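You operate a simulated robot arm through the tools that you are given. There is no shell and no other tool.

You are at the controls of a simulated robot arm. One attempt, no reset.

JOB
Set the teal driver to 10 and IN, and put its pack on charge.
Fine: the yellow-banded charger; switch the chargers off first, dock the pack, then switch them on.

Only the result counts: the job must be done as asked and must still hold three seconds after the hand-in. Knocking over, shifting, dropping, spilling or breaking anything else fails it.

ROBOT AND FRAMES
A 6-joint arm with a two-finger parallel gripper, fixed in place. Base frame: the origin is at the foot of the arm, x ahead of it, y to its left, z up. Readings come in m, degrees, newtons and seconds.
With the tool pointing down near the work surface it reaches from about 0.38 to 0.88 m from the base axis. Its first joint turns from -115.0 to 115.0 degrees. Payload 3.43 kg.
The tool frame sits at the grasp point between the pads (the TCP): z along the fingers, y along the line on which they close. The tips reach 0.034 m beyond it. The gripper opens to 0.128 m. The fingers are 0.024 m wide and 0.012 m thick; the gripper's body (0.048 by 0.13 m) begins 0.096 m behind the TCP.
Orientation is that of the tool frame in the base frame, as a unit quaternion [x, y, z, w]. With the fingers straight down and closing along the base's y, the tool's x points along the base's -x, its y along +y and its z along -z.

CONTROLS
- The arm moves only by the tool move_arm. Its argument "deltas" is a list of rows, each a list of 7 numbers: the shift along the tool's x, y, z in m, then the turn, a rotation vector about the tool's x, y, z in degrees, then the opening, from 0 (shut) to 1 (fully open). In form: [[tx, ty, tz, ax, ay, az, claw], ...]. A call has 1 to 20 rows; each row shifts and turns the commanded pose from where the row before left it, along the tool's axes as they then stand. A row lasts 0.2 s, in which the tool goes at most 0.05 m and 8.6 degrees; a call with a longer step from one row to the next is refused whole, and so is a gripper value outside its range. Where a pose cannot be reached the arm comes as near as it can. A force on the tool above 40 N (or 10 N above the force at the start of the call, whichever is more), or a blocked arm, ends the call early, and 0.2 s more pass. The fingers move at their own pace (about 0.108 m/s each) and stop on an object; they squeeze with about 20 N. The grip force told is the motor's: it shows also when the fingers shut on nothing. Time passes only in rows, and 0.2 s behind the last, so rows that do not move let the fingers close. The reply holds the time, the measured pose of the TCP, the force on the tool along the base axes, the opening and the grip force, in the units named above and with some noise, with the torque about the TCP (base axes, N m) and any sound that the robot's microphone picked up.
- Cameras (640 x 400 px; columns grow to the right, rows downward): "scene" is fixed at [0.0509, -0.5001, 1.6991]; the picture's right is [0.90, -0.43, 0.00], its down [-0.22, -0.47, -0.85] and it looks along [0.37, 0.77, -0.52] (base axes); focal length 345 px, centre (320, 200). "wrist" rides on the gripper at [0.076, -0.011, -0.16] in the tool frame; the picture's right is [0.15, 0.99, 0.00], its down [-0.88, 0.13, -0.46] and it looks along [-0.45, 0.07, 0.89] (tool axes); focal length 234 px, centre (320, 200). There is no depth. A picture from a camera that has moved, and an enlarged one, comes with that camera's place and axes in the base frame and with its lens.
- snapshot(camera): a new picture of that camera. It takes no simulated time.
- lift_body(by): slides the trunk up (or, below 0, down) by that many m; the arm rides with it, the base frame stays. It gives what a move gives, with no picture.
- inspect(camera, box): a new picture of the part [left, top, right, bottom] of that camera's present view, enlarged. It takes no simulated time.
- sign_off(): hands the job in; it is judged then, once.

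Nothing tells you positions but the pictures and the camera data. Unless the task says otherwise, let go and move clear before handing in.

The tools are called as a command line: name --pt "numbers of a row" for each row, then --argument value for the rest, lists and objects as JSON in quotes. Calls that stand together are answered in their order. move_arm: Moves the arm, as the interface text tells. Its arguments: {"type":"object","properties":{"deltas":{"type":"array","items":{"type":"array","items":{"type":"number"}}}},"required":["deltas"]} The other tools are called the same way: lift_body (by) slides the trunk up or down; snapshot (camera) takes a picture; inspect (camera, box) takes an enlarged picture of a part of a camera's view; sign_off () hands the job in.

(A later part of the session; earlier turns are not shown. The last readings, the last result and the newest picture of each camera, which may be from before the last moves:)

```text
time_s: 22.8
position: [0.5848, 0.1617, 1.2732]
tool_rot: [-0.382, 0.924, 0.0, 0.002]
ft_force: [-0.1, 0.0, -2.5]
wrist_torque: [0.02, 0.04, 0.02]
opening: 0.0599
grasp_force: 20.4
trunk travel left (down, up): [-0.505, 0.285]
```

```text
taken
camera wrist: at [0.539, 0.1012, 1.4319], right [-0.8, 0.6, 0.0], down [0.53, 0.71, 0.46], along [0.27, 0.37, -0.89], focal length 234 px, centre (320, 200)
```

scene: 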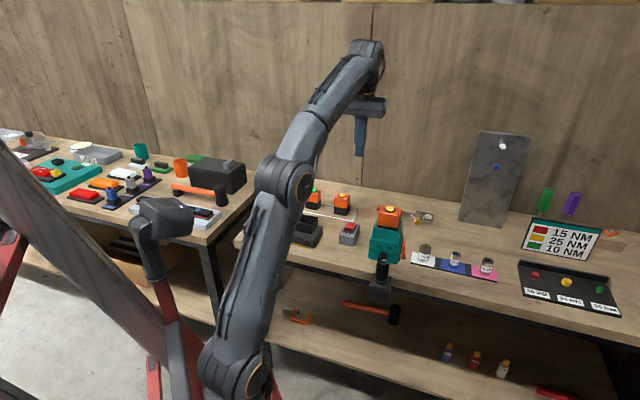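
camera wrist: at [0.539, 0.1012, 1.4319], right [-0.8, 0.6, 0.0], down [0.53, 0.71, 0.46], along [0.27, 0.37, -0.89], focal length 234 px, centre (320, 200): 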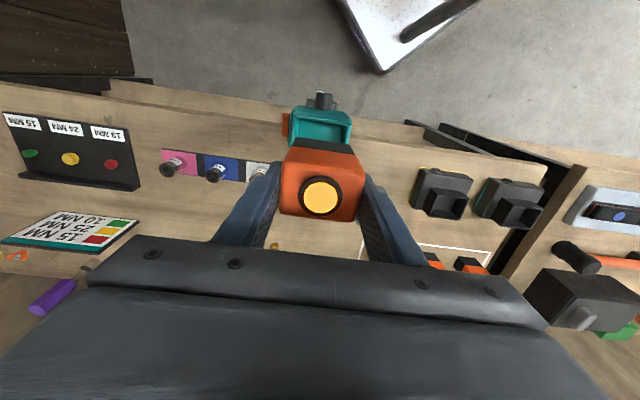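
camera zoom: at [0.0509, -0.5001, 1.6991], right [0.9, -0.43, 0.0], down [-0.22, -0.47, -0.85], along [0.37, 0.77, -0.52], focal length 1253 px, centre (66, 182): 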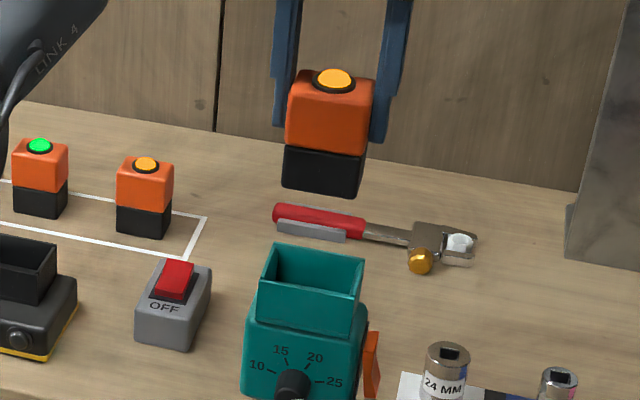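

The pack is out and clear. The yellow-banded charger is visible now; I'll enlarge it to locate its socket precisely.

inspect --camera "wrist" --box '[390, 150, 490, 240]'

inspect --camera "scene" --box '[275, 205, 335, 255]'

```text
4.44 times, centred on (440, 195) of wrist
camera zoom: at [0.539, 0.1012, 1.4319], right [-0.8, 0.6, 0.0], down [0.53, 0.71, 0.46], along [0.27, 0.37, -0.89], focal length 1041 px, centre (-213, 222)
```

zoom: 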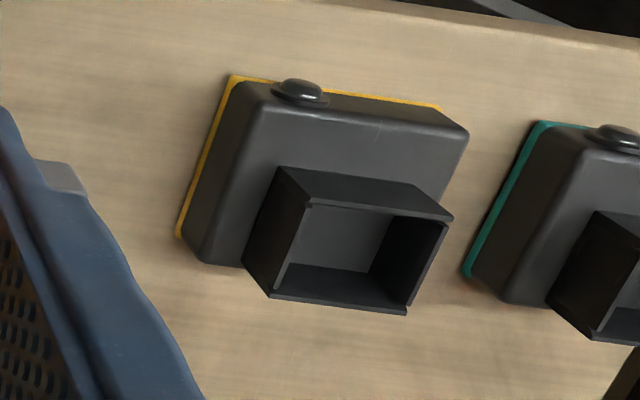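

```text
8.00 times, centred on (305, 230) of scene
camera zoom: at [0.0509, -0.5001, 1.6991], right [0.9, -0.43, 0.0], down [-0.22, -0.47, -0.85], along [0.37, 0.77, -0.52], focal length 2756 px, centre (440, -40)
```

zoom: 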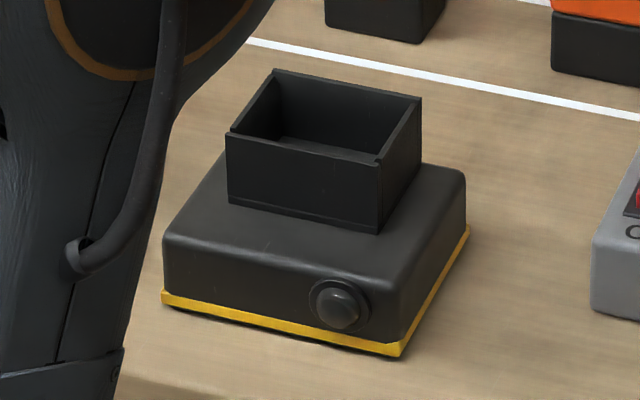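

The charger socket comes out centred at bench coordinates n 0.664, u −0.016 (x about 0.458, y about 0.480), with its rim at z 0.969 and aligned with the bench. I'll check how the pack sits in the hand.

inspect --camera "wrist" --box '[265, 95, 375, 235]'

inspect --camera "scene" --box '[375, 160, 415, 210]'

```text
2.86 times, centred on (320, 165) of wrist
camera zoom: at [0.539, 0.1012, 1.4319], right [-0.8, 0.6, 0.0], down [0.53, 0.71, 0.46], along [0.27, 0.37, -0.89], focal length 669 px, centre (320, 300)
```

zoom: 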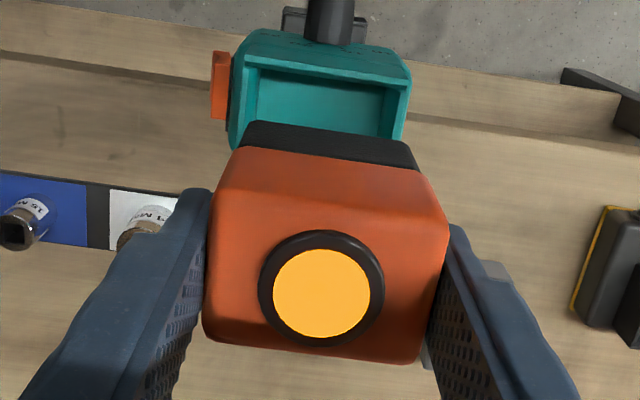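

```text
8.00 times, centred on (395, 185) of scene
camera zoom: at [0.0509, -0.5001, 1.6991], right [0.9, -0.43, 0.0], down [-0.22, -0.47, -0.85], along [0.37, 0.77, -0.52], focal length 2756 px, centre (-280, 320)
```

zoom: 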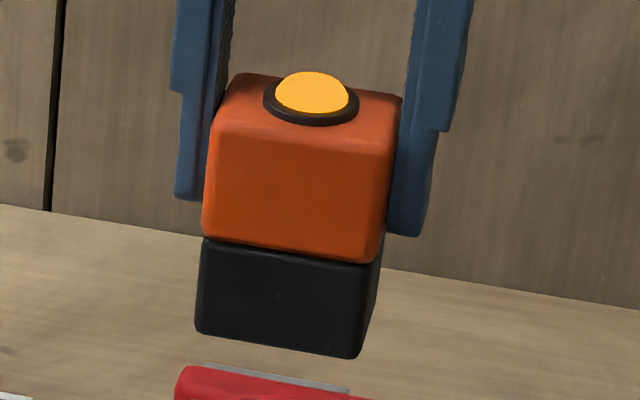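

The pack's bottom is about 74 mm below the TCP and its centre about 2 mm short of the TCP in n. I'll carry it over the yellow-banded charger at a safe height.

move_arm --pt "-0.0153 0.035 0 0 0 0 0.3" --pt "-0.0153 0.035 0 0 0 0 0.3" --pt "-0.0153 0.035 0 0 0 0 0.3" --pt "-0.0153 0.035 0 0 0 0 0.3" --pt "-0.0153 0.035 0 0 0 0 0.3" --pt "-0.0153 0.035 0 0 0 0 0.3" --pt "-0.0153 0.035 0 0 0 0 0.3" --pt "-0.0153 0.035 0 0 0 0 0.3" --pt "-0.0153 0.0352 0 0 0 0 0.3" --pt "0 0 0 0 0 0 0.3" --pt "0 0 0 0 0 0 0.3"

snapshot --camera "wrist"

snapshot --camera "scene"

```text
time_s: 25.2
position: [0.458, 0.4835, 1.2726]
tool_rot: [-0.383, 0.924, 0.0, 0.003]
ft_force: [-0.6, -0.5, -3.1]
wrist_torque: [-0.01, -0.05, 0.04]
opening: 0.0599
grasp_force: 20.1
trunk travel left (down, up): [-0.505, 0.285]
```

```text
taken
camera wrist: at [0.4132, 0.4212, 1.4314], right [-0.8, 0.6, 0.0], down [0.53, 0.71, 0.46], along [0.27, 0.37, -0.89], focal length 234 px, centre (320, 200)
```

wrist: 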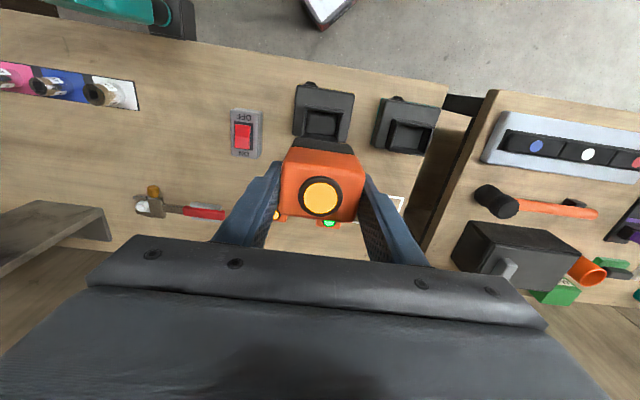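

```text
taken
```

scene: 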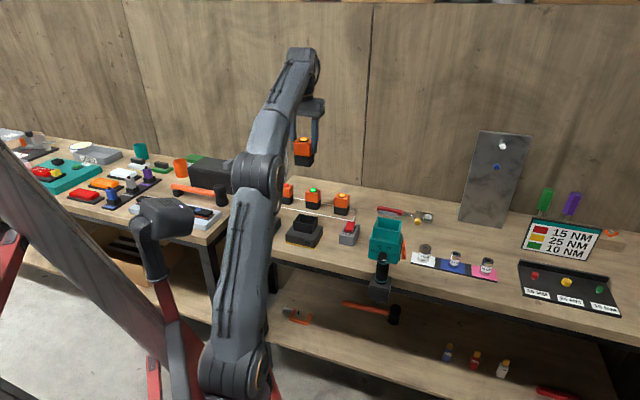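

The pack is above the charger. I'll descend to about 30 mm above the rim and check alignment.

move_arm --pt "0 -0.001 0.038 0 0 0 0.3" --pt "0 -0.001 0.038 0 0 0 0.3" --pt "0 0 0.038 0 0 0 0.3" --pt "0 0 0.038 0 0 0 0.3" --pt "0 0 0.038 0 0 0 0.3" --pt "0 0 0 0 0 0 0.3" --pt "0 0 0 0 0 0 0.3"

inspect --camera "wrist" --box '[265, 85, 375, 225]'

inspect --camera "scene" --box '[275, 185, 335, 255]'

```text
time_s: 26.8
position: [0.4601, 0.4816, 1.0838]
tool_rot: [-0.383, 0.924, 0.0, 0.001]
ft_force: [0.1, 0.0, -3.4]
wrist_torque: [0.0, -0.02, -0.01]
opening: 0.0598
grasp_force: 20.0
trunk travel left (down, up): [-0.505, 0.285]
```

```text
2.86 times, centred on (320, 155) of wrist
camera zoom: at [0.415, 0.4203, 1.2412], right [-0.8, 0.6, 0.0], down [0.53, 0.71, 0.46], along [0.27, 0.37, -0.89], focal length 669 px, centre (320, 329)
```

zoom: 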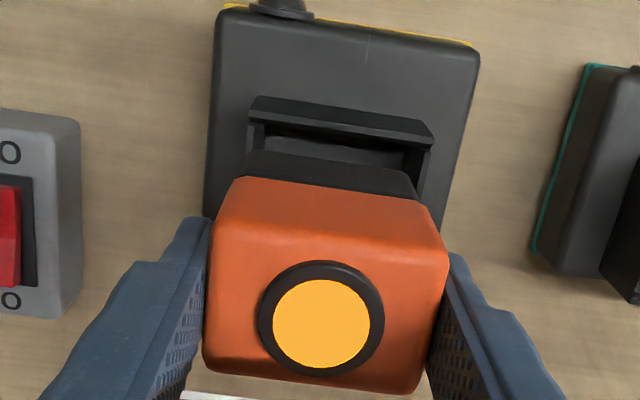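

```text
5.71 times, centred on (305, 220) of scene
camera zoom: at [0.0509, -0.5001, 1.6991], right [0.9, -0.43, 0.0], down [-0.22, -0.47, -0.85], along [0.37, 0.77, -0.52], focal length 1969 px, centre (406, 86)
```

zoom: 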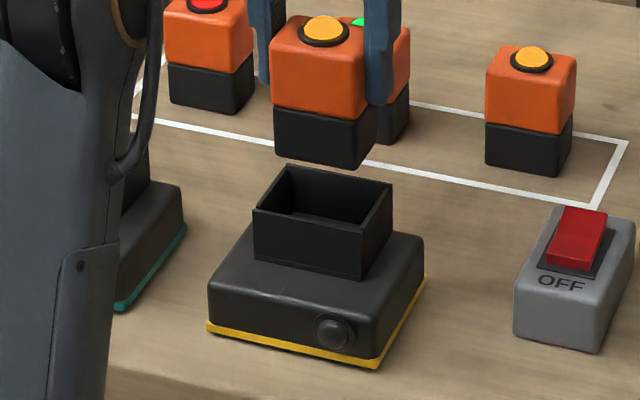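

Both cameras agree the pack should shift about 4 mm toward −u and about 2.5 mm back toward the robot. I'll correct this and lower slowly into the socket mouth.

move_arm --pt "0.0025 0.004 0 0 0 0 0.3" --pt "0 0 0.015 0 0 0 0.3" --pt "0 0 0.012 0 0 0 0.3" --pt "0 0 0.006 0 0 0 0.3" --pt "0 0 0 0 0 0 0.3"

inspect --camera "wrist" --box '[280, 95, 360, 165]'

inspect --camera "scene" --box '[280, 195, 330, 245]'

```text
time_s: 28.0
position: [0.4574, 0.4817, 1.0496]
tool_rot: [-0.383, 0.924, -0.001, 0.003]
ft_force: [-0.2, 0.5, -2.5]
wrist_torque: [0.0, -0.02, -0.01]
opening: 0.06
grasp_force: 20.7
trunk travel left (down, up): [-0.505, 0.285]
```

```text
5.71 times, centred on (320, 130) of wrist
camera zoom: at [0.4112, 0.4211, 1.2086], right [-0.8, 0.6, 0.0], down [0.53, 0.71, 0.46], along [0.27, 0.37, -0.89], focal length 1338 px, centre (320, 600)
```

zoom: 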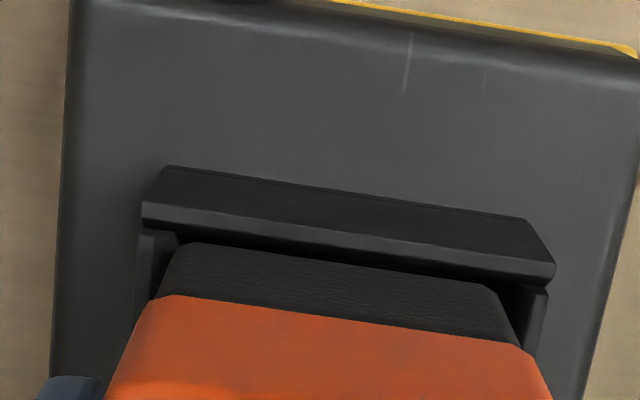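

```text
8.00 times, centred on (305, 220) of scene
camera zoom: at [0.0509, -0.5001, 1.6991], right [0.9, -0.43, 0.0], down [-0.22, -0.47, -0.85], along [0.37, 0.77, -0.52], focal length 2756 px, centre (440, 40)
```

zoom: 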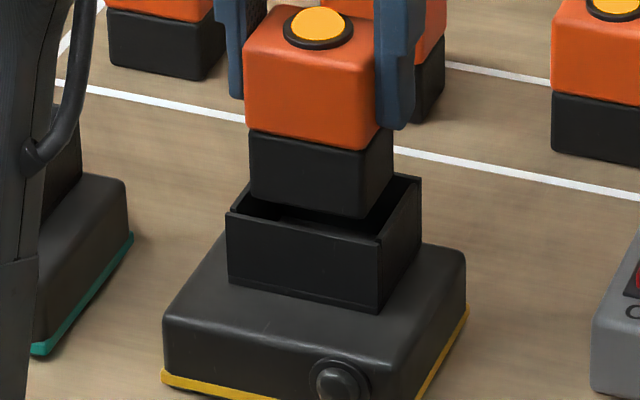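

The pack's base is at rim level with gaps on every side. I'll lower further in small steps.

move_arm --pt "0 0 0.006 0 0 0 0.3" --pt "0 0 0.006 0 0 0 0.3" --pt "0 0 0.004 0 0 0 0.3" --pt "0 0 0 0 0 0 0.3"

inspect --camera "wrist" --box '[280, 95, 360, 165]'

inspect --camera "scene" --box '[280, 195, 330, 245]'

```text
time_s: 29.0
position: [0.4569, 0.4831, 1.0345]
tool_rot: [-0.383, 0.924, 0.001, 0.004]
ft_force: [5.6, 6.1, 4.9]
wrist_torque: [0.37, -0.18, -0.15]
opening: 0.06
grasp_force: 20.0
trunk travel left (down, up): [-0.505, 0.285]
```

```text
5.71 times, centred on (320, 130) of wrist
camera zoom: at [0.4114, 0.4217, 1.1935], right [-0.8, 0.6, 0.0], down [0.53, 0.71, 0.46], along [0.28, 0.37, -0.89], focal length 1338 px, centre (320, 600)
```

zoom: 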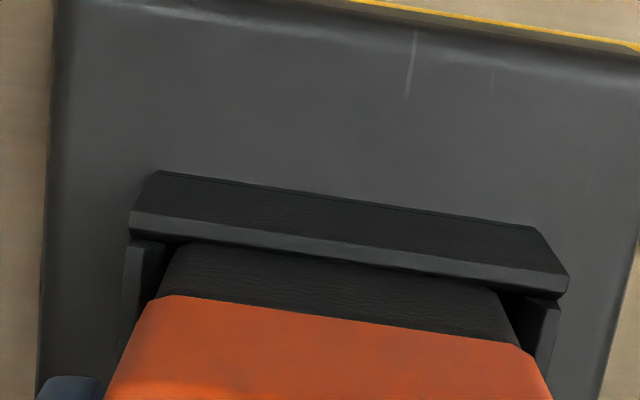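

```text
8.00 times, centred on (305, 220) of scene
camera zoom: at [0.0509, -0.5001, 1.6991], right [0.9, -0.43, 0.0], down [-0.22, -0.47, -0.85], along [0.37, 0.77, -0.52], focal length 2756 px, centre (440, 40)
```

zoom: 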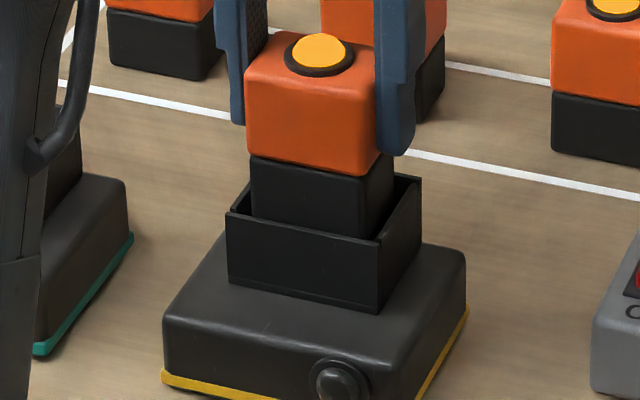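

The pack touches the front wall (about 8 N pushing it away from the robot). I'll ease up slightly, shift about 2.5 mm away and continue down.

move_arm --pt "0 0 -0.004 0 0 0 0.3" --pt "-0.0025 0 0 0 0 0 0.3" --pt "0 0 0.004 0 0 0 0.3" --pt "0 0 0.002 0 0 0 0.3" --pt "0 0 0 0 0 0 0.3"

inspect --camera "wrist" --box '[280, 95, 360, 165]'

```text
time_s: 30.2
position: [0.4575, 0.485, 1.0326]
tool_rot: [-0.382, 0.924, -0.001, 0.002]
ft_force: [0.1, -0.5, -3.2]
wrist_torque: [0.02, 0.02, -0.02]
opening: 0.0599
grasp_force: 20.1
trunk travel left (down, up): [-0.505, 0.285]
```

```text
5.71 times, centred on (320, 130) of wrist
camera zoom: at [0.4128, 0.4233, 1.1911], right [-0.8, 0.6, 0.0], down [0.53, 0.71, 0.46], along [0.27, 0.37, -0.89], focal length 1338 px, centre (320, 600)
```

zoom: 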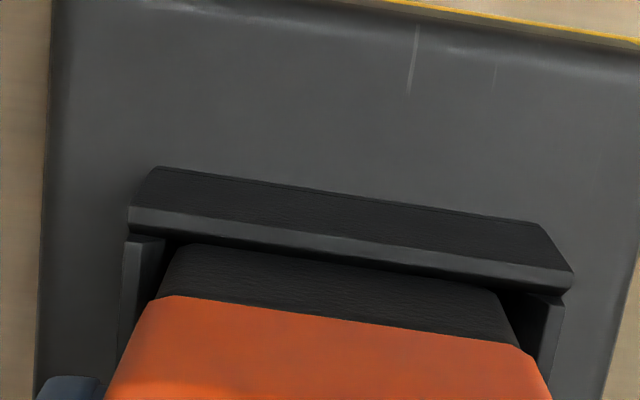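

There is no contact force now and the pack is inside the mouth. I'll continue down carefully.

move_arm --pt "0 0 0.004 0 0 0 0.3" --pt "0 0 0.004 0 0 0 0.3" --pt "0 0 0.003 0 0 0 0.3" --pt "0 0 0 0 0 0 0.3"

inspect --camera "wrist" --box '[280, 95, 360, 165]'

inspect --camera "scene" --box '[280, 195, 330, 245]'

```text
time_s: 31.2
position: [0.4588, 0.4851, 1.0213]
tool_rot: [-0.384, 0.923, 0.0, 0.004]
ft_force: [6.0, 8.0, 0.3]
wrist_torque: [0.42, -0.4, -0.02]
opening: 0.0599
grasp_force: 20.1
trunk travel left (down, up): [-0.505, 0.285]
```

```text
5.71 times, centred on (320, 130) of wrist
camera zoom: at [0.4134, 0.4237, 1.18], right [-0.8, 0.6, 0.0], down [0.53, 0.71, 0.46], along [0.28, 0.37, -0.89], focal length 1338 px, centre (320, 600)
```

zoom: 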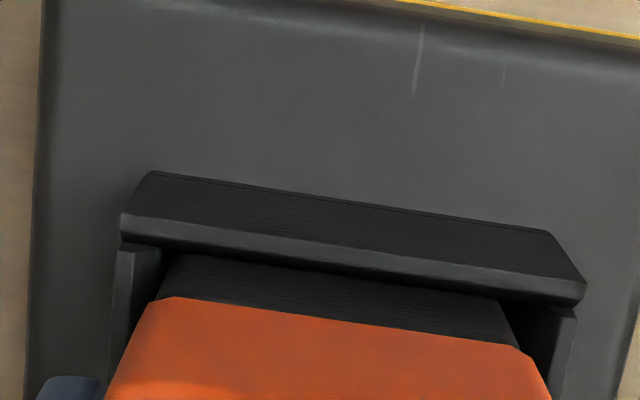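

```text
8.00 times, centred on (305, 220) of scene
camera zoom: at [0.0509, -0.5001, 1.6991], right [0.9, -0.43, 0.0], down [-0.22, -0.47, -0.85], along [0.37, 0.77, -0.52], focal length 2756 px, centre (440, 40)
```

zoom: 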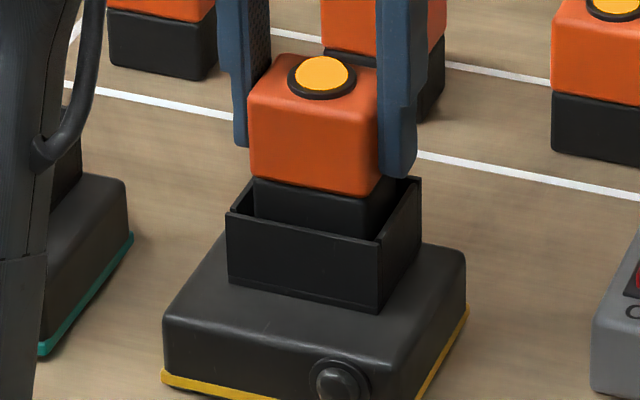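

The front wall's rim touches again at about 10 N. I'll shift another 2.5 mm away and continue.

move_arm --pt "-0.0025 0 0 0 0 0 0.3" --pt "0 0 0 0 0 0 0.3"

inspect --camera "wrist" --box '[280, 95, 360, 165]'

```text
time_s: 31.8
position: [0.4584, 0.4855, 1.0195]
tool_rot: [-0.383, 0.924, -0.001, 0.002]
ft_force: [-0.1, 0.0, -4.1]
wrist_torque: [0.01, 0.0, -0.01]
opening: 0.06
grasp_force: 20.2
trunk travel left (down, up): [-0.505, 0.285]
```

```text
5.71 times, centred on (320, 130) of wrist
camera zoom: at [0.4146, 0.425, 1.1799], right [-0.8, 0.6, 0.0], down [0.53, 0.71, 0.46], along [0.27, 0.37, -0.89], focal length 1338 px, centre (320, 600)
```

zoom: 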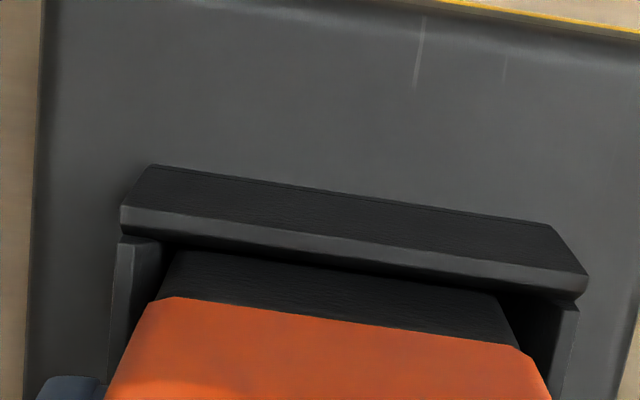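

It's free again. I'll lower in 3 mm steps, watching for the floor.

move_arm --pt "0 0 0.003 0 0 0 0.3" --pt "0 0 0.003 0 0 0 0.3" --pt "0 0 0 0 0 0 0.3"

inspect --camera "scene" --box '[280, 195, 330, 245]'

```text
time_s: 32.6
position: [0.4613, 0.4867, 1.0167]
tool_rot: [-0.383, 0.924, 0.0, 0.002]
ft_force: [-0.7, 0.5, -2.1]
wrist_torque: [0.02, 0.02, 0.03]
opening: 0.0599
grasp_force: 20.1
trunk travel left (down, up): [-0.505, 0.285]
```

```text
8.00 times, centred on (305, 220) of scene
camera zoom: at [0.0509, -0.5001, 1.6991], right [0.9, -0.43, 0.0], down [-0.22, -0.47, -0.85], along [0.37, 0.77, -0.52], focal length 2756 px, centre (440, 40)
```

zoom: 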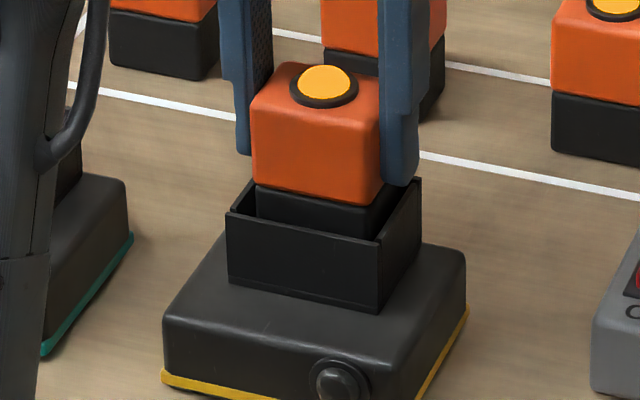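

move_arm --pt "0 0 0.003 0 0 0 0.3" --pt "0 0 0.002 0 0 0 0.3" --pt "0 0 0 0 0 0 0.3"

inspect --camera "scene" --box '[280, 195, 330, 245]'

inspect --camera "wrist" --box '[265, 95, 375, 235]'

```text
time_s: 33.4
position: [0.4598, 0.4868, 1.0104]
tool_rot: [-0.383, 0.924, 0.0, 0.002]
ft_force: [-0.5, -0.5, -2.2]
wrist_torque: [0.0, 0.02, 0.02]
opening: 0.06
grasp_force: 20.4
trunk travel left (down, up): [-0.505, 0.285]
```

```text
8.00 times, centred on (305, 220) of scene
camera zoom: at [0.0509, -0.5001, 1.6991], right [0.9, -0.43, 0.0], down [-0.22, -0.47, -0.85], along [0.37, 0.77, -0.52], focal length 2756 px, centre (440, 40)
```

zoom: 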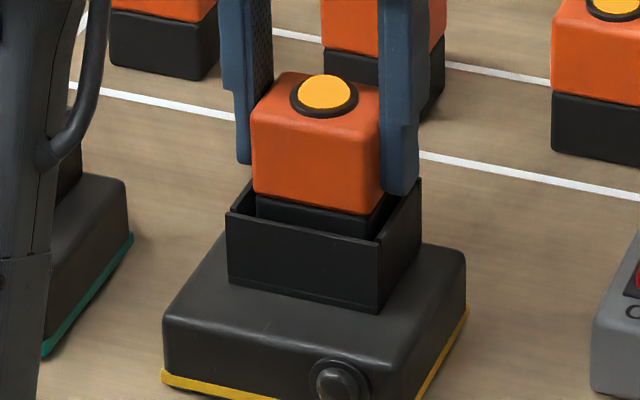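

```text
2.86 times, centred on (320, 165) of wrist
camera zoom: at [0.4149, 0.425, 1.1691], right [-0.8, 0.6, 0.0], down [0.53, 0.71, 0.46], along [0.27, 0.37, -0.89], focal length 669 px, centre (320, 300)
```

zoom: 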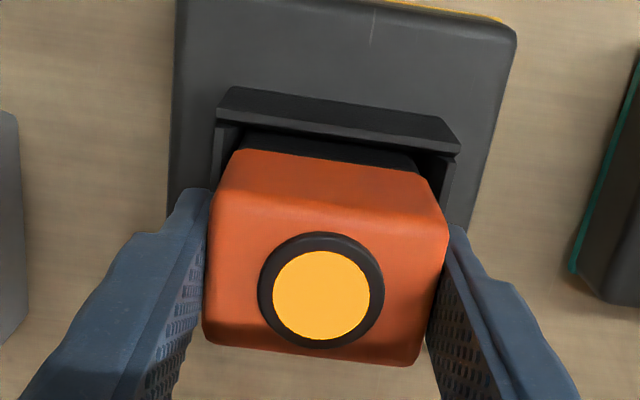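

move_arm --pt "0 0 0.002 0 0 0 0.3" --pt "0 0 0.002 0 0 0 0.3" --pt "0 0 0 0 0 0 0.3"

inspect --camera "scene" --box '[280, 195, 330, 245]'

```text
time_s: 34.2
position: [0.4612, 0.4874, 1.0062]
tool_rot: [-0.382, 0.924, 0.0, 0.002]
ft_force: [-0.5, -0.5, 0.2]
wrist_torque: [0.0, 0.13, 0.02]
opening: 0.0601
grasp_force: 20.3
trunk travel left (down, up): [-0.505, 0.285]
```

```text
8.00 times, centred on (305, 220) of scene
camera zoom: at [0.0509, -0.5001, 1.6991], right [0.9, -0.43, 0.0], down [-0.22, -0.47, -0.85], along [0.37, 0.77, -0.52], focal length 2756 px, centre (440, 40)
```

zoom: 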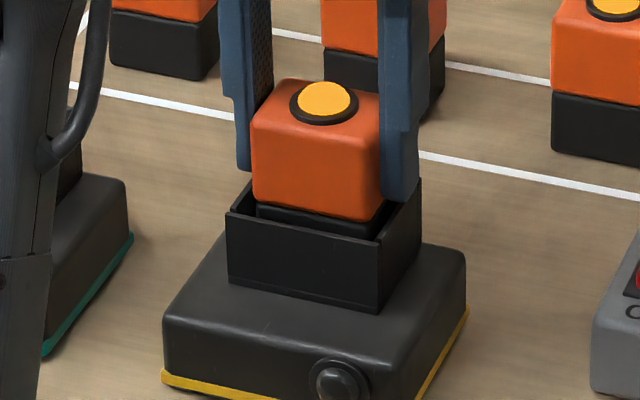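

Contact begins to take the weight. One more millimetre to confirm the seat.

move_arm --pt "0 0 0.001 0 0 0 0.3" --pt "0 0 0 0 0 0 0.3" --pt "0 0 0 0 0 0 0.3"

inspect --camera "wrist" --box '[265, 95, 375, 235]'

inspect --camera "scene" --box '[290, 200, 320, 225]'

```text
time_s: 35.0
position: [0.4595, 0.4858, 1.0063]
tool_rot: [-0.383, 0.924, 0.0, 0.003]
ft_force: [0.1, -0.6, 14.0]
wrist_torque: [-0.08, 0.39, 0.04]
opening: 0.06
grasp_force: 20.2
trunk travel left (down, up): [-0.505, 0.285]
```

```text
2.86 times, centred on (320, 165) of wrist
camera zoom: at [0.4146, 0.4248, 1.165], right [-0.8, 0.6, 0.0], down [0.53, 0.71, 0.46], along [0.28, 0.37, -0.89], focal length 669 px, centre (320, 300)
```

zoom: 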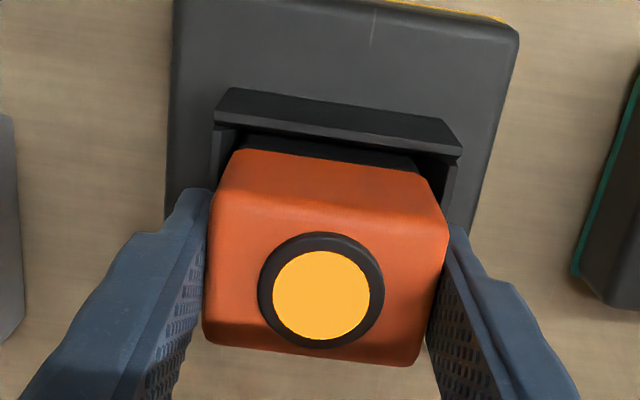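

```text
16.00 times, centred on (305, 212) of scene
camera zoom: at [0.0509, -0.5001, 1.6991], right [0.9, -0.43, 0.0], down [-0.22, -0.47, -0.85], along [0.37, 0.77, -0.52], focal length 5513 px, centre (560, 0)
```

zoom: 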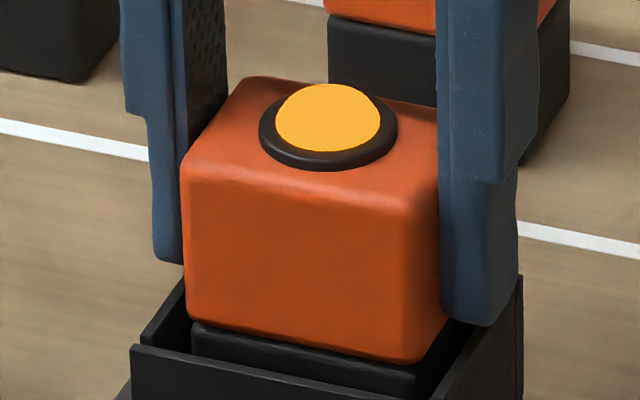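

The pack is bottomed in the charger (about 17 N of reaction at floor level). I'll release it gently and rise, then check the seat.

move_arm --pt "0 0 -0.001 0 0 0 0.48" --pt "0 0 0 0 0 0 0.55" --pt "0 0 0 0 0 0 0.65" --pt "0 0 0 0 0 0 0.7" --pt "0 0 -0.01 0 0 0 0.7" --pt "0 0 -0.02 0 0 0 0.7" --pt "0 0 -0.03 0 0 0 0.7" --pt "0 0 0 0 0 0 0.7"

inspect --camera "scene" --box '[280, 195, 330, 245]'

inspect --camera "wrist" --box '[265, 75, 375, 215]'

```text
time_s: 36.8
position: [0.4607, 0.4875, 1.0683]
tool_rot: [-0.383, 0.924, 0.0, 0.002]
ft_force: [0.0, 0.0, 0.0]
wrist_torque: [-0.02, -0.01, -0.01]
opening: 0.0897
grasp_force: 0.0
trunk travel left (down, up): [-0.505, 0.285]
```

```text
8.00 times, centred on (305, 220) of scene
camera zoom: at [0.0509, -0.5001, 1.6991], right [0.9, -0.43, 0.0], down [-0.22, -0.47, -0.85], along [0.37, 0.77, -0.52], focal length 2756 px, centre (440, 40)
```

zoom: 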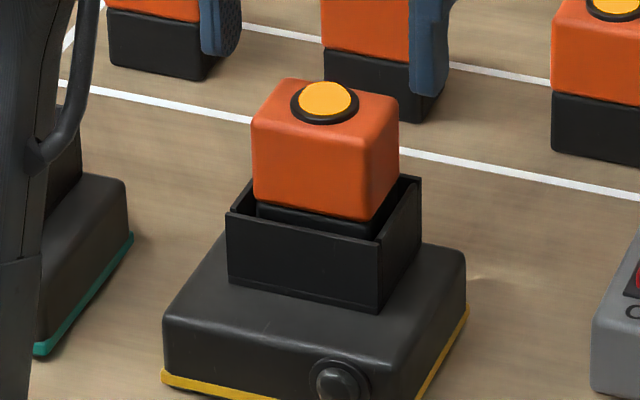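

```text
2.86 times, centred on (320, 145) of wrist
camera zoom: at [0.4146, 0.4253, 1.2263], right [-0.8, 0.6, 0.0], down [0.53, 0.71, 0.46], along [0.27, 0.37, -0.89], focal length 669 px, centre (320, 357)
```

zoom: 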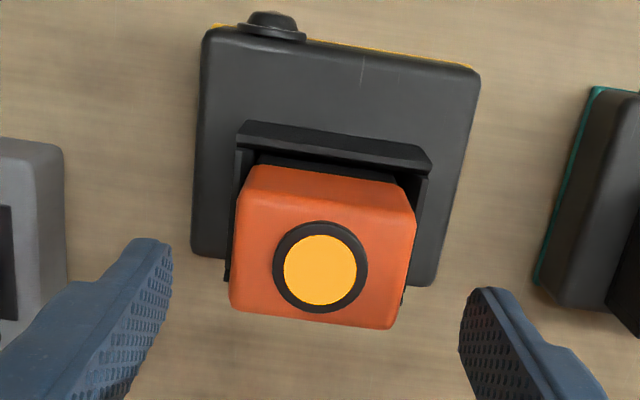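

The pack is released and standing in the yellow-banded charger; the charger did not move. I'll check closely that it is seated square and level.

inspect --camera "scene" --box '[288, 200, 323, 232]'

inspect --camera "wrist" --box '[295, 110, 345, 200]'

```text
12.50 times, centred on (306, 216) of scene
camera zoom: at [0.0509, -0.5001, 1.6991], right [0.9, -0.43, 0.0], down [-0.22, -0.47, -0.85], along [0.37, 0.77, -0.52], focal length 4307 px, centre (501, 0)
```

zoom: 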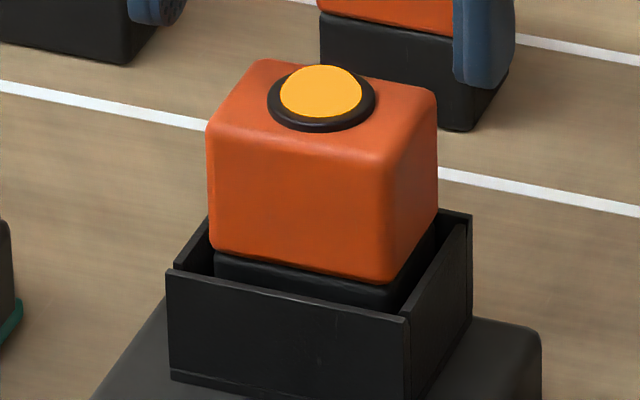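

```text
4.44 times, centred on (320, 155) of wrist
camera zoom: at [0.4146, 0.4253, 1.2263], right [-0.8, 0.6, 0.0], down [0.53, 0.71, 0.46], along [0.27, 0.37, -0.89], focal length 1041 px, centre (320, 400)
```

zoom: 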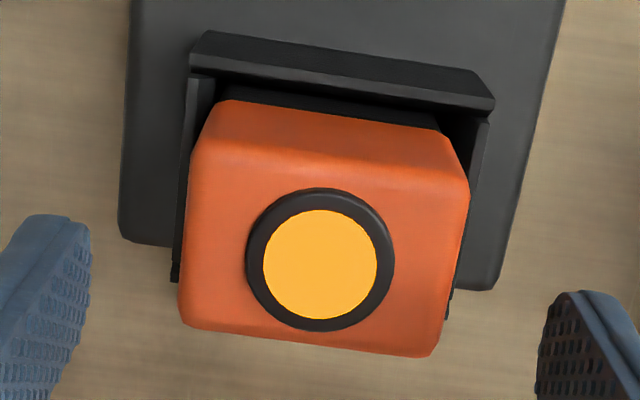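

The pack sits square in the socket. Next I'll go to the switch with closed fingers, tilted the other way so the far edge leads, to press the ON end.

move_arm --pt "0 0 -0.045 0 0 0 0.7" --pt "0 0 -0.04 0 0 0 0.4" --pt "-0.01675 -0.0396 0 0 0 0 0.0" --pt "-0.01675 -0.0396 0 0 0 0 0" --pt "-0.01675 -0.0396 0 0 0 0 0" --pt "-0.01675 -0.0396 0 0 0 0 0" --pt "0 0 0 0 6.67 0 0" --pt "0 0 0 0 6.67 0 0" --pt "0 0 0 0 6.67 0 0" --pt "0 0 0 0 0 0 0" --pt "0 0 0 0 0 0 0"

inspect --camera "wrist" --box '[270, 100, 370, 200]'

snapshot --camera "scene"

```text
time_s: 39.2
position: [0.5883, 0.396, 1.1151]
tool_rot: [-0.378, 0.91, -0.066, -0.156]
ft_force: [-0.3, -0.8, -0.9]
wrist_torque: [-0.01, -0.01, -0.01]
opening: 0.0
grasp_force: 19.7
out of reach, approached as far as the arm can: row 8, 9
trunk travel left (down, up): [-0.505, 0.285]
```

```text
4.00 times, centred on (320, 150) of wrist
camera zoom: at [0.5835, 0.3761, 1.2921], right [-0.8, 0.6, 0.05], down [0.6, 0.79, 0.14], along [0.04, 0.14, -0.99], focal length 937 px, centre (320, 400)
```

zoom: 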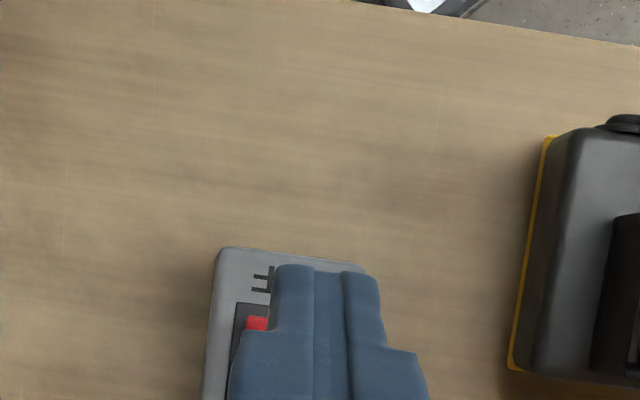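

```text
taken
```

scene: 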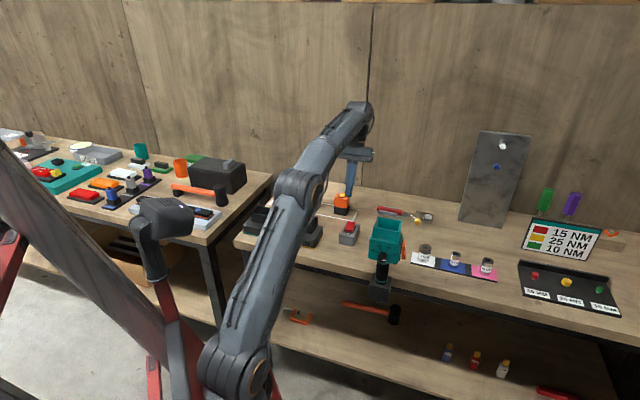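

The tilted pose is at the arm's limit with the shoulder this low. I'll raise the trunk 0.15 m for more reach, then come down over the ON end.

lift_body --by 0.15

move_arm --pt "-0.019 -0.0005 0.0331 0 0 0 0" --pt "-0.019 -0.0005 0.0331 0 0 0 0" --pt "-0.019 -0.0005 0.0331 0 0 0 0" --pt "-0.019 -0.0005 0.0331 0 0 0 0" --pt "-0.019 -0.0005 0.0331 0 0 0 0" --pt "-0.019 -0.0005 0.0331 0 0 0 0" --pt "0 0 0 0 0 0 0"

snapshot --camera "wrist"

inspect --camera "scene" --box '[315, 190, 385, 260]'

```text
time_s: 41.0
position: [0.547, 0.3952, 1.2668]
tool_rot: [-0.378, 0.91, -0.066, -0.156]
ft_force: [-1.0, -0.2, -0.2]
wrist_torque: [0.0, 0.02, -0.02]
opening: 0.0
grasp_force: 20.0
trunk travel left (down, up): [-0.655, 0.135]
```

```text
time_s: 42.6
position: [0.579, 0.4222, 1.0404]
tool_rot: [-0.377, 0.911, -0.066, -0.155]
ft_force: [-0.8, -0.7, 0.3]
wrist_torque: [-0.01, -0.01, 0.02]
opening: 0.0
grasp_force: 20.2
trunk travel left (down, up): [-0.655, 0.135]
```

```text
taken
camera wrist: at [0.5746, 0.402, 1.2157], right [-0.8, 0.6, 0.05], down [0.6, 0.79, 0.14], along [0.04, 0.14, -0.99], focal length 234 px, centre (320, 200)
```

wrist: 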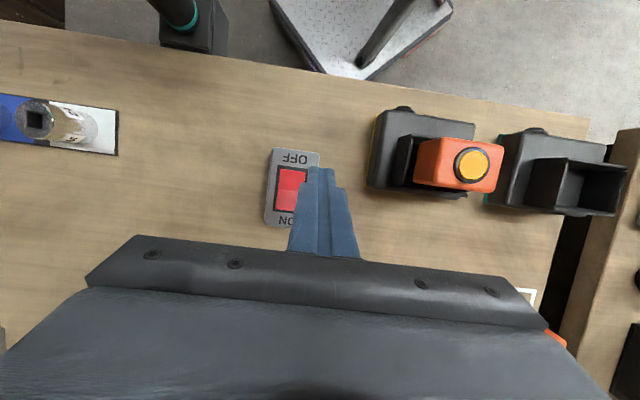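

```text
5.71 times, centred on (350, 225) of scene
camera zoom: at [0.0509, -0.5001, 1.6991], right [0.9, -0.43, 0.0], down [-0.22, -0.47, -0.85], along [0.37, 0.77, -0.52], focal length 1969 px, centre (149, 57)
```

zoom: 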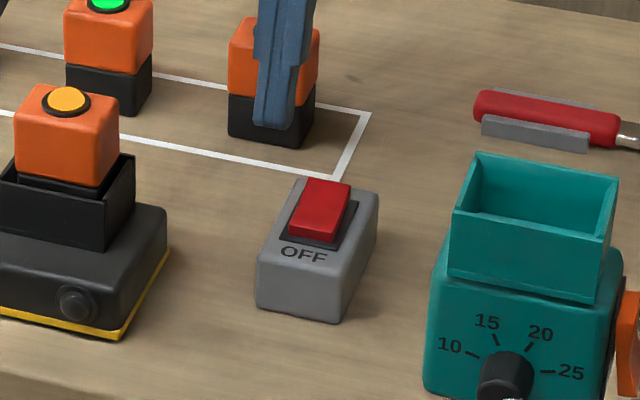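

The tool is about 4 cm off the ON end after the trunk move. I'll shift across and check.

move_arm --pt "-0.014 -0.0142 -0.005 0 0 0 0" --pt "-0.014 -0.0141 -0.0049 0 0 0 0" --pt "0 0 0 0 0 0 0"

inspect --camera "wrist" --box '[270, 120, 370, 220]'

inspect --camera "scene" --box '[325, 200, 375, 250]'

```text
time_s: 43.4
position: [0.6207, 0.4228, 1.0408]
tool_rot: [-0.377, 0.911, -0.066, -0.156]
ft_force: [0.4, 0.1, -0.3]
wrist_torque: [0.0, 0.02, 0.0]
opening: 0.0002
grasp_force: 19.8
trunk travel left (down, up): [-0.655, 0.135]
```

```text
4.00 times, centred on (320, 170) of wrist
camera zoom: at [0.6157, 0.4028, 1.2162], right [-0.8, 0.6, 0.05], down [0.6, 0.79, 0.14], along [0.04, 0.14, -0.99], focal length 937 px, centre (320, 320)
```

zoom: 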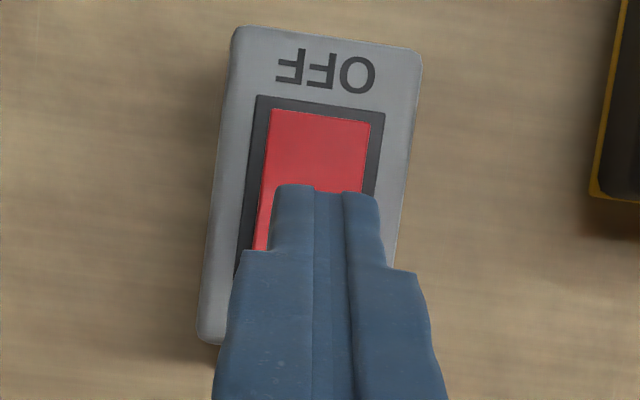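

```text
8.00 times, centred on (350, 225) of scene
camera zoom: at [0.0509, -0.5001, 1.6991], right [0.9, -0.43, 0.0], down [-0.22, -0.47, -0.85], along [0.37, 0.77, -0.52], focal length 2756 px, centre (80, 0)
```

zoom: 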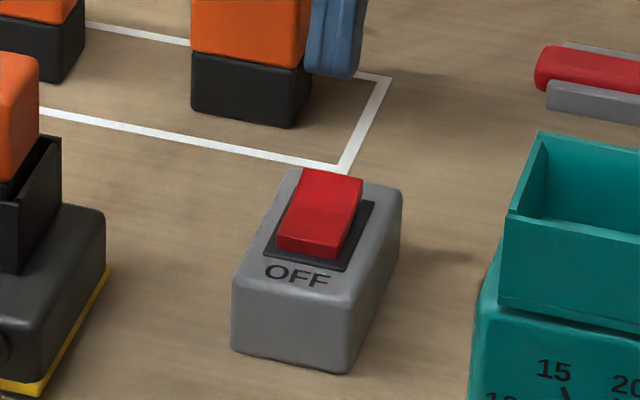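

The tip is laterally centred and about 6 mm inside the ON edge. I'll lower and press.

move_arm --pt "-0.01 0 0.0283 0 0 0 0" --pt "-0.0066 0 0.0189 0 0 0 0" --pt "-0.001 0 0.0028 0 0 0 0" --pt "-0.001 0 0.0028 0 0 0 0" --pt "0 0 0 0 0 0 0"

inspect --camera "scene" --box '[325, 200, 375, 250]'

inspect --camera "wrist" --box '[270, 120, 370, 220]'

```text
time_s: 44.6
position: [0.6199, 0.4235, 0.9854]
tool_rot: [-0.377, 0.911, -0.065, -0.157]
ft_force: [0.0, 0.0, -0.4]
wrist_torque: [0.04, 0.0, -0.04]
opening: 0.0001
grasp_force: 20.2
trunk travel left (down, up): [-0.655, 0.135]
```

```text
8.00 times, centred on (350, 225) of scene
camera zoom: at [0.0509, -0.5001, 1.6991], right [0.9, -0.43, 0.0], down [-0.22, -0.47, -0.85], along [0.37, 0.77, -0.52], focal length 2756 px, centre (80, 0)
```

zoom: 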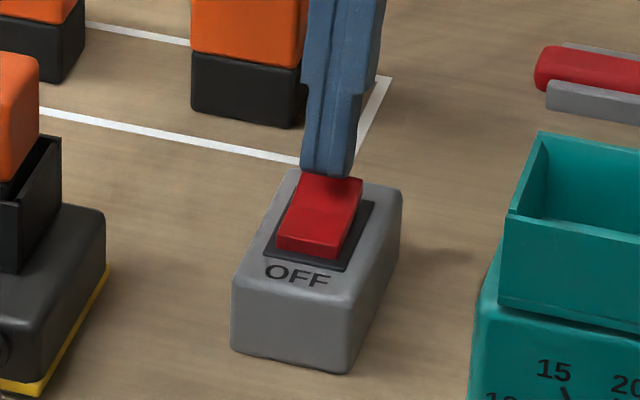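

```text
4.00 times, centred on (320, 170) of wrist
camera zoom: at [0.616, 0.4028, 1.1602], right [-0.8, 0.6, 0.05], down [0.6, 0.79, 0.14], along [0.04, 0.14, -0.99], focal length 937 px, centre (320, 320)
```

zoom: 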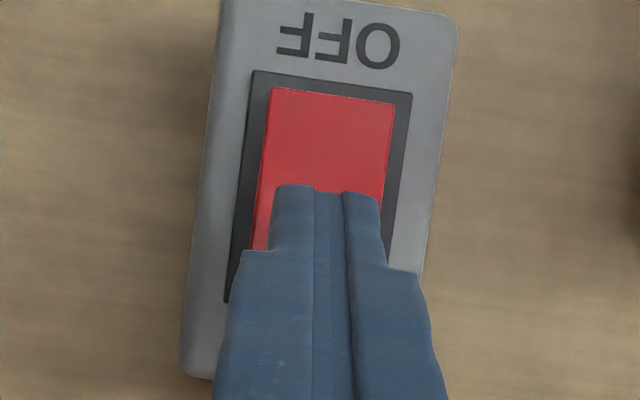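

The tip is at the rocker's ON end, about to touch. I'll press in small steps.

move_arm --pt "-0.001 0 0.0028 0 0 0 0" --pt "-0.001 0 0.0028 0 0 0 0" --pt "-0.001 0 0.0028 0 0 0 0" --pt "-0.001 0 0.0028 0 0 0 0" --pt "0 0 0 0 0 0 0"

inspect --camera "scene" --box '[325, 200, 375, 250]'

```text
time_s: 45.8
position: [0.6211, 0.4229, 0.9746]
tool_rot: [-0.378, 0.91, -0.066, -0.156]
ft_force: [0.2, -0.1, 0.4]
wrist_torque: [-0.03, -0.05, 0.01]
opening: 0.0001
grasp_force: 20.6
trunk travel left (down, up): [-0.655, 0.135]
```

```text
8.00 times, centred on (350, 225) of scene
camera zoom: at [0.0509, -0.5001, 1.6991], right [0.9, -0.43, 0.0], down [-0.22, -0.47, -0.85], along [0.37, 0.77, -0.52], focal length 2756 px, centre (80, 0)
```

zoom: 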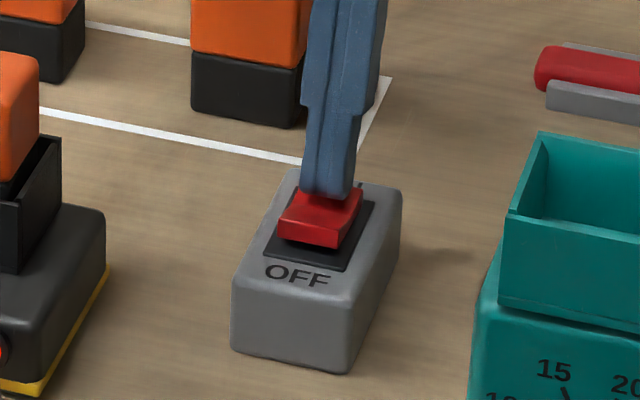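

The rocker has flipped to ON, and the yellow-banded charger's lamp is now lit. I'll lift off and look at both.

move_arm --pt "0.01 0 -0.0283 0 0 0 0" --pt "0.0133 0 -0.0377 0 0 0 0" --pt "0.0133 0 -0.0377 0 0 0 0" --pt "0.0133 0 -0.0377 0 0 0 0" --pt "0 0 0 0 0 0 0"

inspect --camera "scene" --box '[270, 190, 380, 260]'

snapshot --camera "scene"

```text
time_s: 47.0
position: [0.6197, 0.4219, 1.1237]
tool_rot: [-0.377, 0.91, -0.066, -0.157]
ft_force: [-0.1, -0.3, 0.4]
wrist_torque: [0.0, 0.03, 0.02]
opening: 0.0005
grasp_force: 20.2
trunk travel left (down, up): [-0.655, 0.135]
```

```text
5.71 times, centred on (325, 225) of scene
camera zoom: at [0.0509, -0.5001, 1.6991], right [0.9, -0.43, 0.0], down [-0.22, -0.47, -0.85], along [0.37, 0.77, -0.52], focal length 1969 px, centre (291, 57)
```

zoom: 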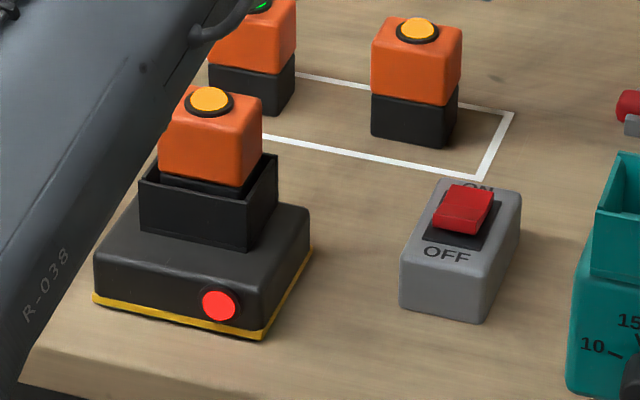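

```text
taken
```

scene: 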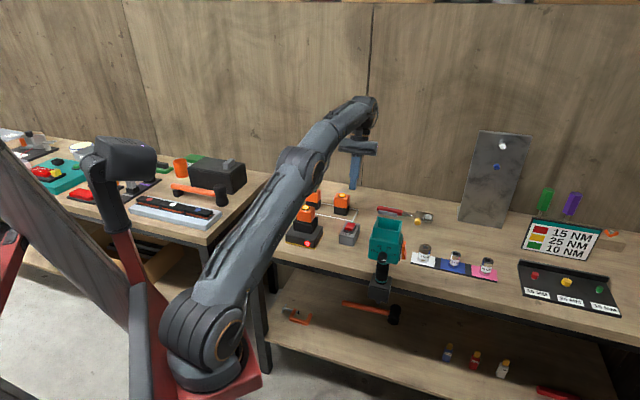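

The yellow-banded charger's lamp glows red. I need to know whether that means charging or a fault, so I'll swing away to see both chargers' lamps.

move_arm --pt "0 0 0 0 -6.5 0 0" --pt "0 0 0 0 -6.5 0 0" --pt "0 0 0 0 -6.5 0 0" --pt "0.01 -0.04 -0.02 0 0 0 0" --pt "0.01 -0.04 -0.02 0 0 0 0" --pt "0.01 -0.04 -0.02 0 0 0 0" --pt "0.01 -0.04 -0.02 0 0 0 0" --pt "0.01 -0.04 -0.02 0 0 0 0" --pt "0.01 -0.04 -0.02 0 0 0 0" --pt "0 0 0 0 0 0 0"

inspect --camera "scene" --box '[230, 180, 350, 260]'

snapshot --camera "wrist"

```text
time_s: 49.2
position: [0.7479, 0.2111, 1.2449]
tool_rot: [-0.383, 0.924, -0.001, 0.0]
ft_force: [0.1, -0.8, -0.2]
wrist_torque: [0.01, 0.03, 0.0]
opening: 0.0
grasp_force: 20.0
trunk travel left (down, up): [-0.655, 0.135]
```

```text
5.00 times, centred on (290, 220) of scene
camera zoom: at [0.0509, -0.5001, 1.6991], right [0.9, -0.43, 0.0], down [-0.22, -0.47, -0.85], along [0.37, 0.77, -0.52], focal length 1723 px, centre (470, 100)
```

zoom: 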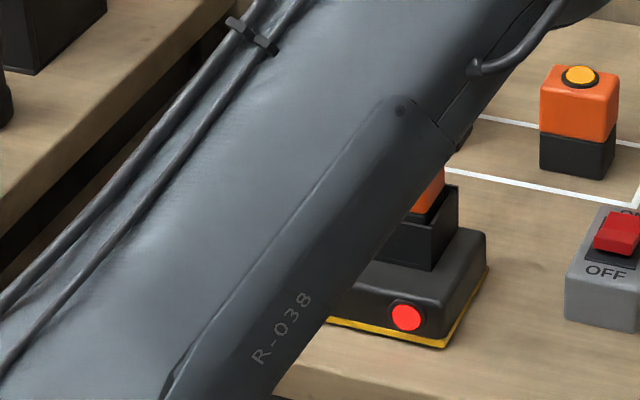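

```text
taken
camera wrist: at [0.7022, 0.15, 1.4034], right [-0.8, 0.6, 0.0], down [0.53, 0.72, 0.46], along [0.27, 0.36, -0.89], focal length 234 px, centre (320, 200)
```

wrist: 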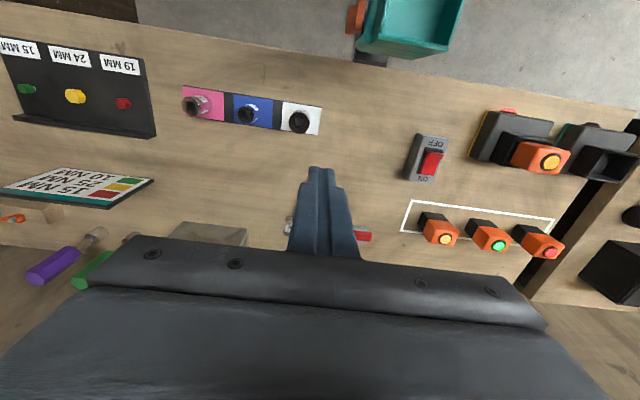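

inspect --camera "wrist" --box '[450, 80, 640, 200]'

inspect --camera "wrist" --box '[320, 0, 500, 80]'

```text
3.33 times, centred on (545, 140) of wrist
camera zoom: at [0.7022, 0.15, 1.4034], right [-0.8, 0.6, 0.0], down [0.53, 0.72, 0.46], along [0.27, 0.36, -0.89], focal length 781 px, centre (-430, 400)
```

zoom: 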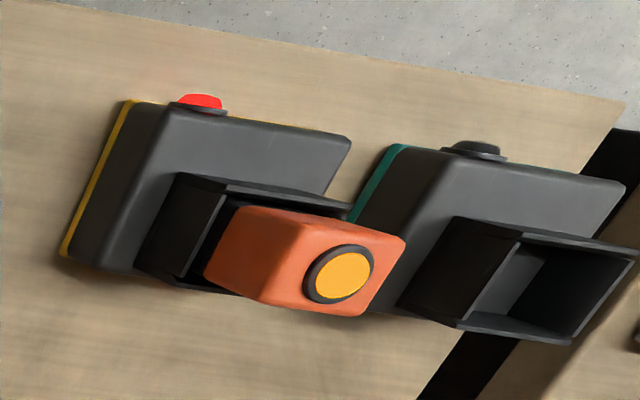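

```text
3.56 times, centred on (410, 40) of wrist
camera zoom: at [0.7022, 0.15, 1.4034], right [-0.8, 0.6, 0.0], down [0.53, 0.72, 0.46], along [0.27, 0.36, -0.89], focal length 833 px, centre (0, 769)
```

zoom: 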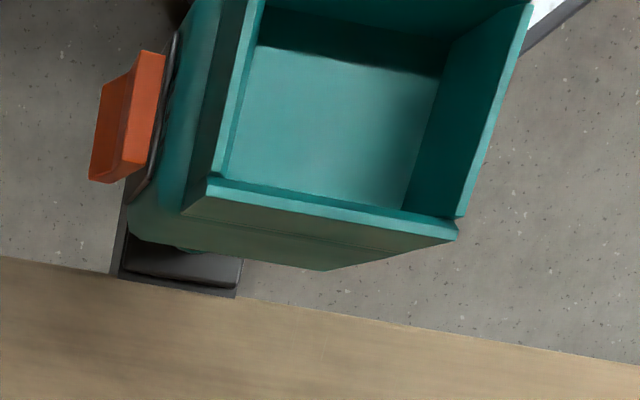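

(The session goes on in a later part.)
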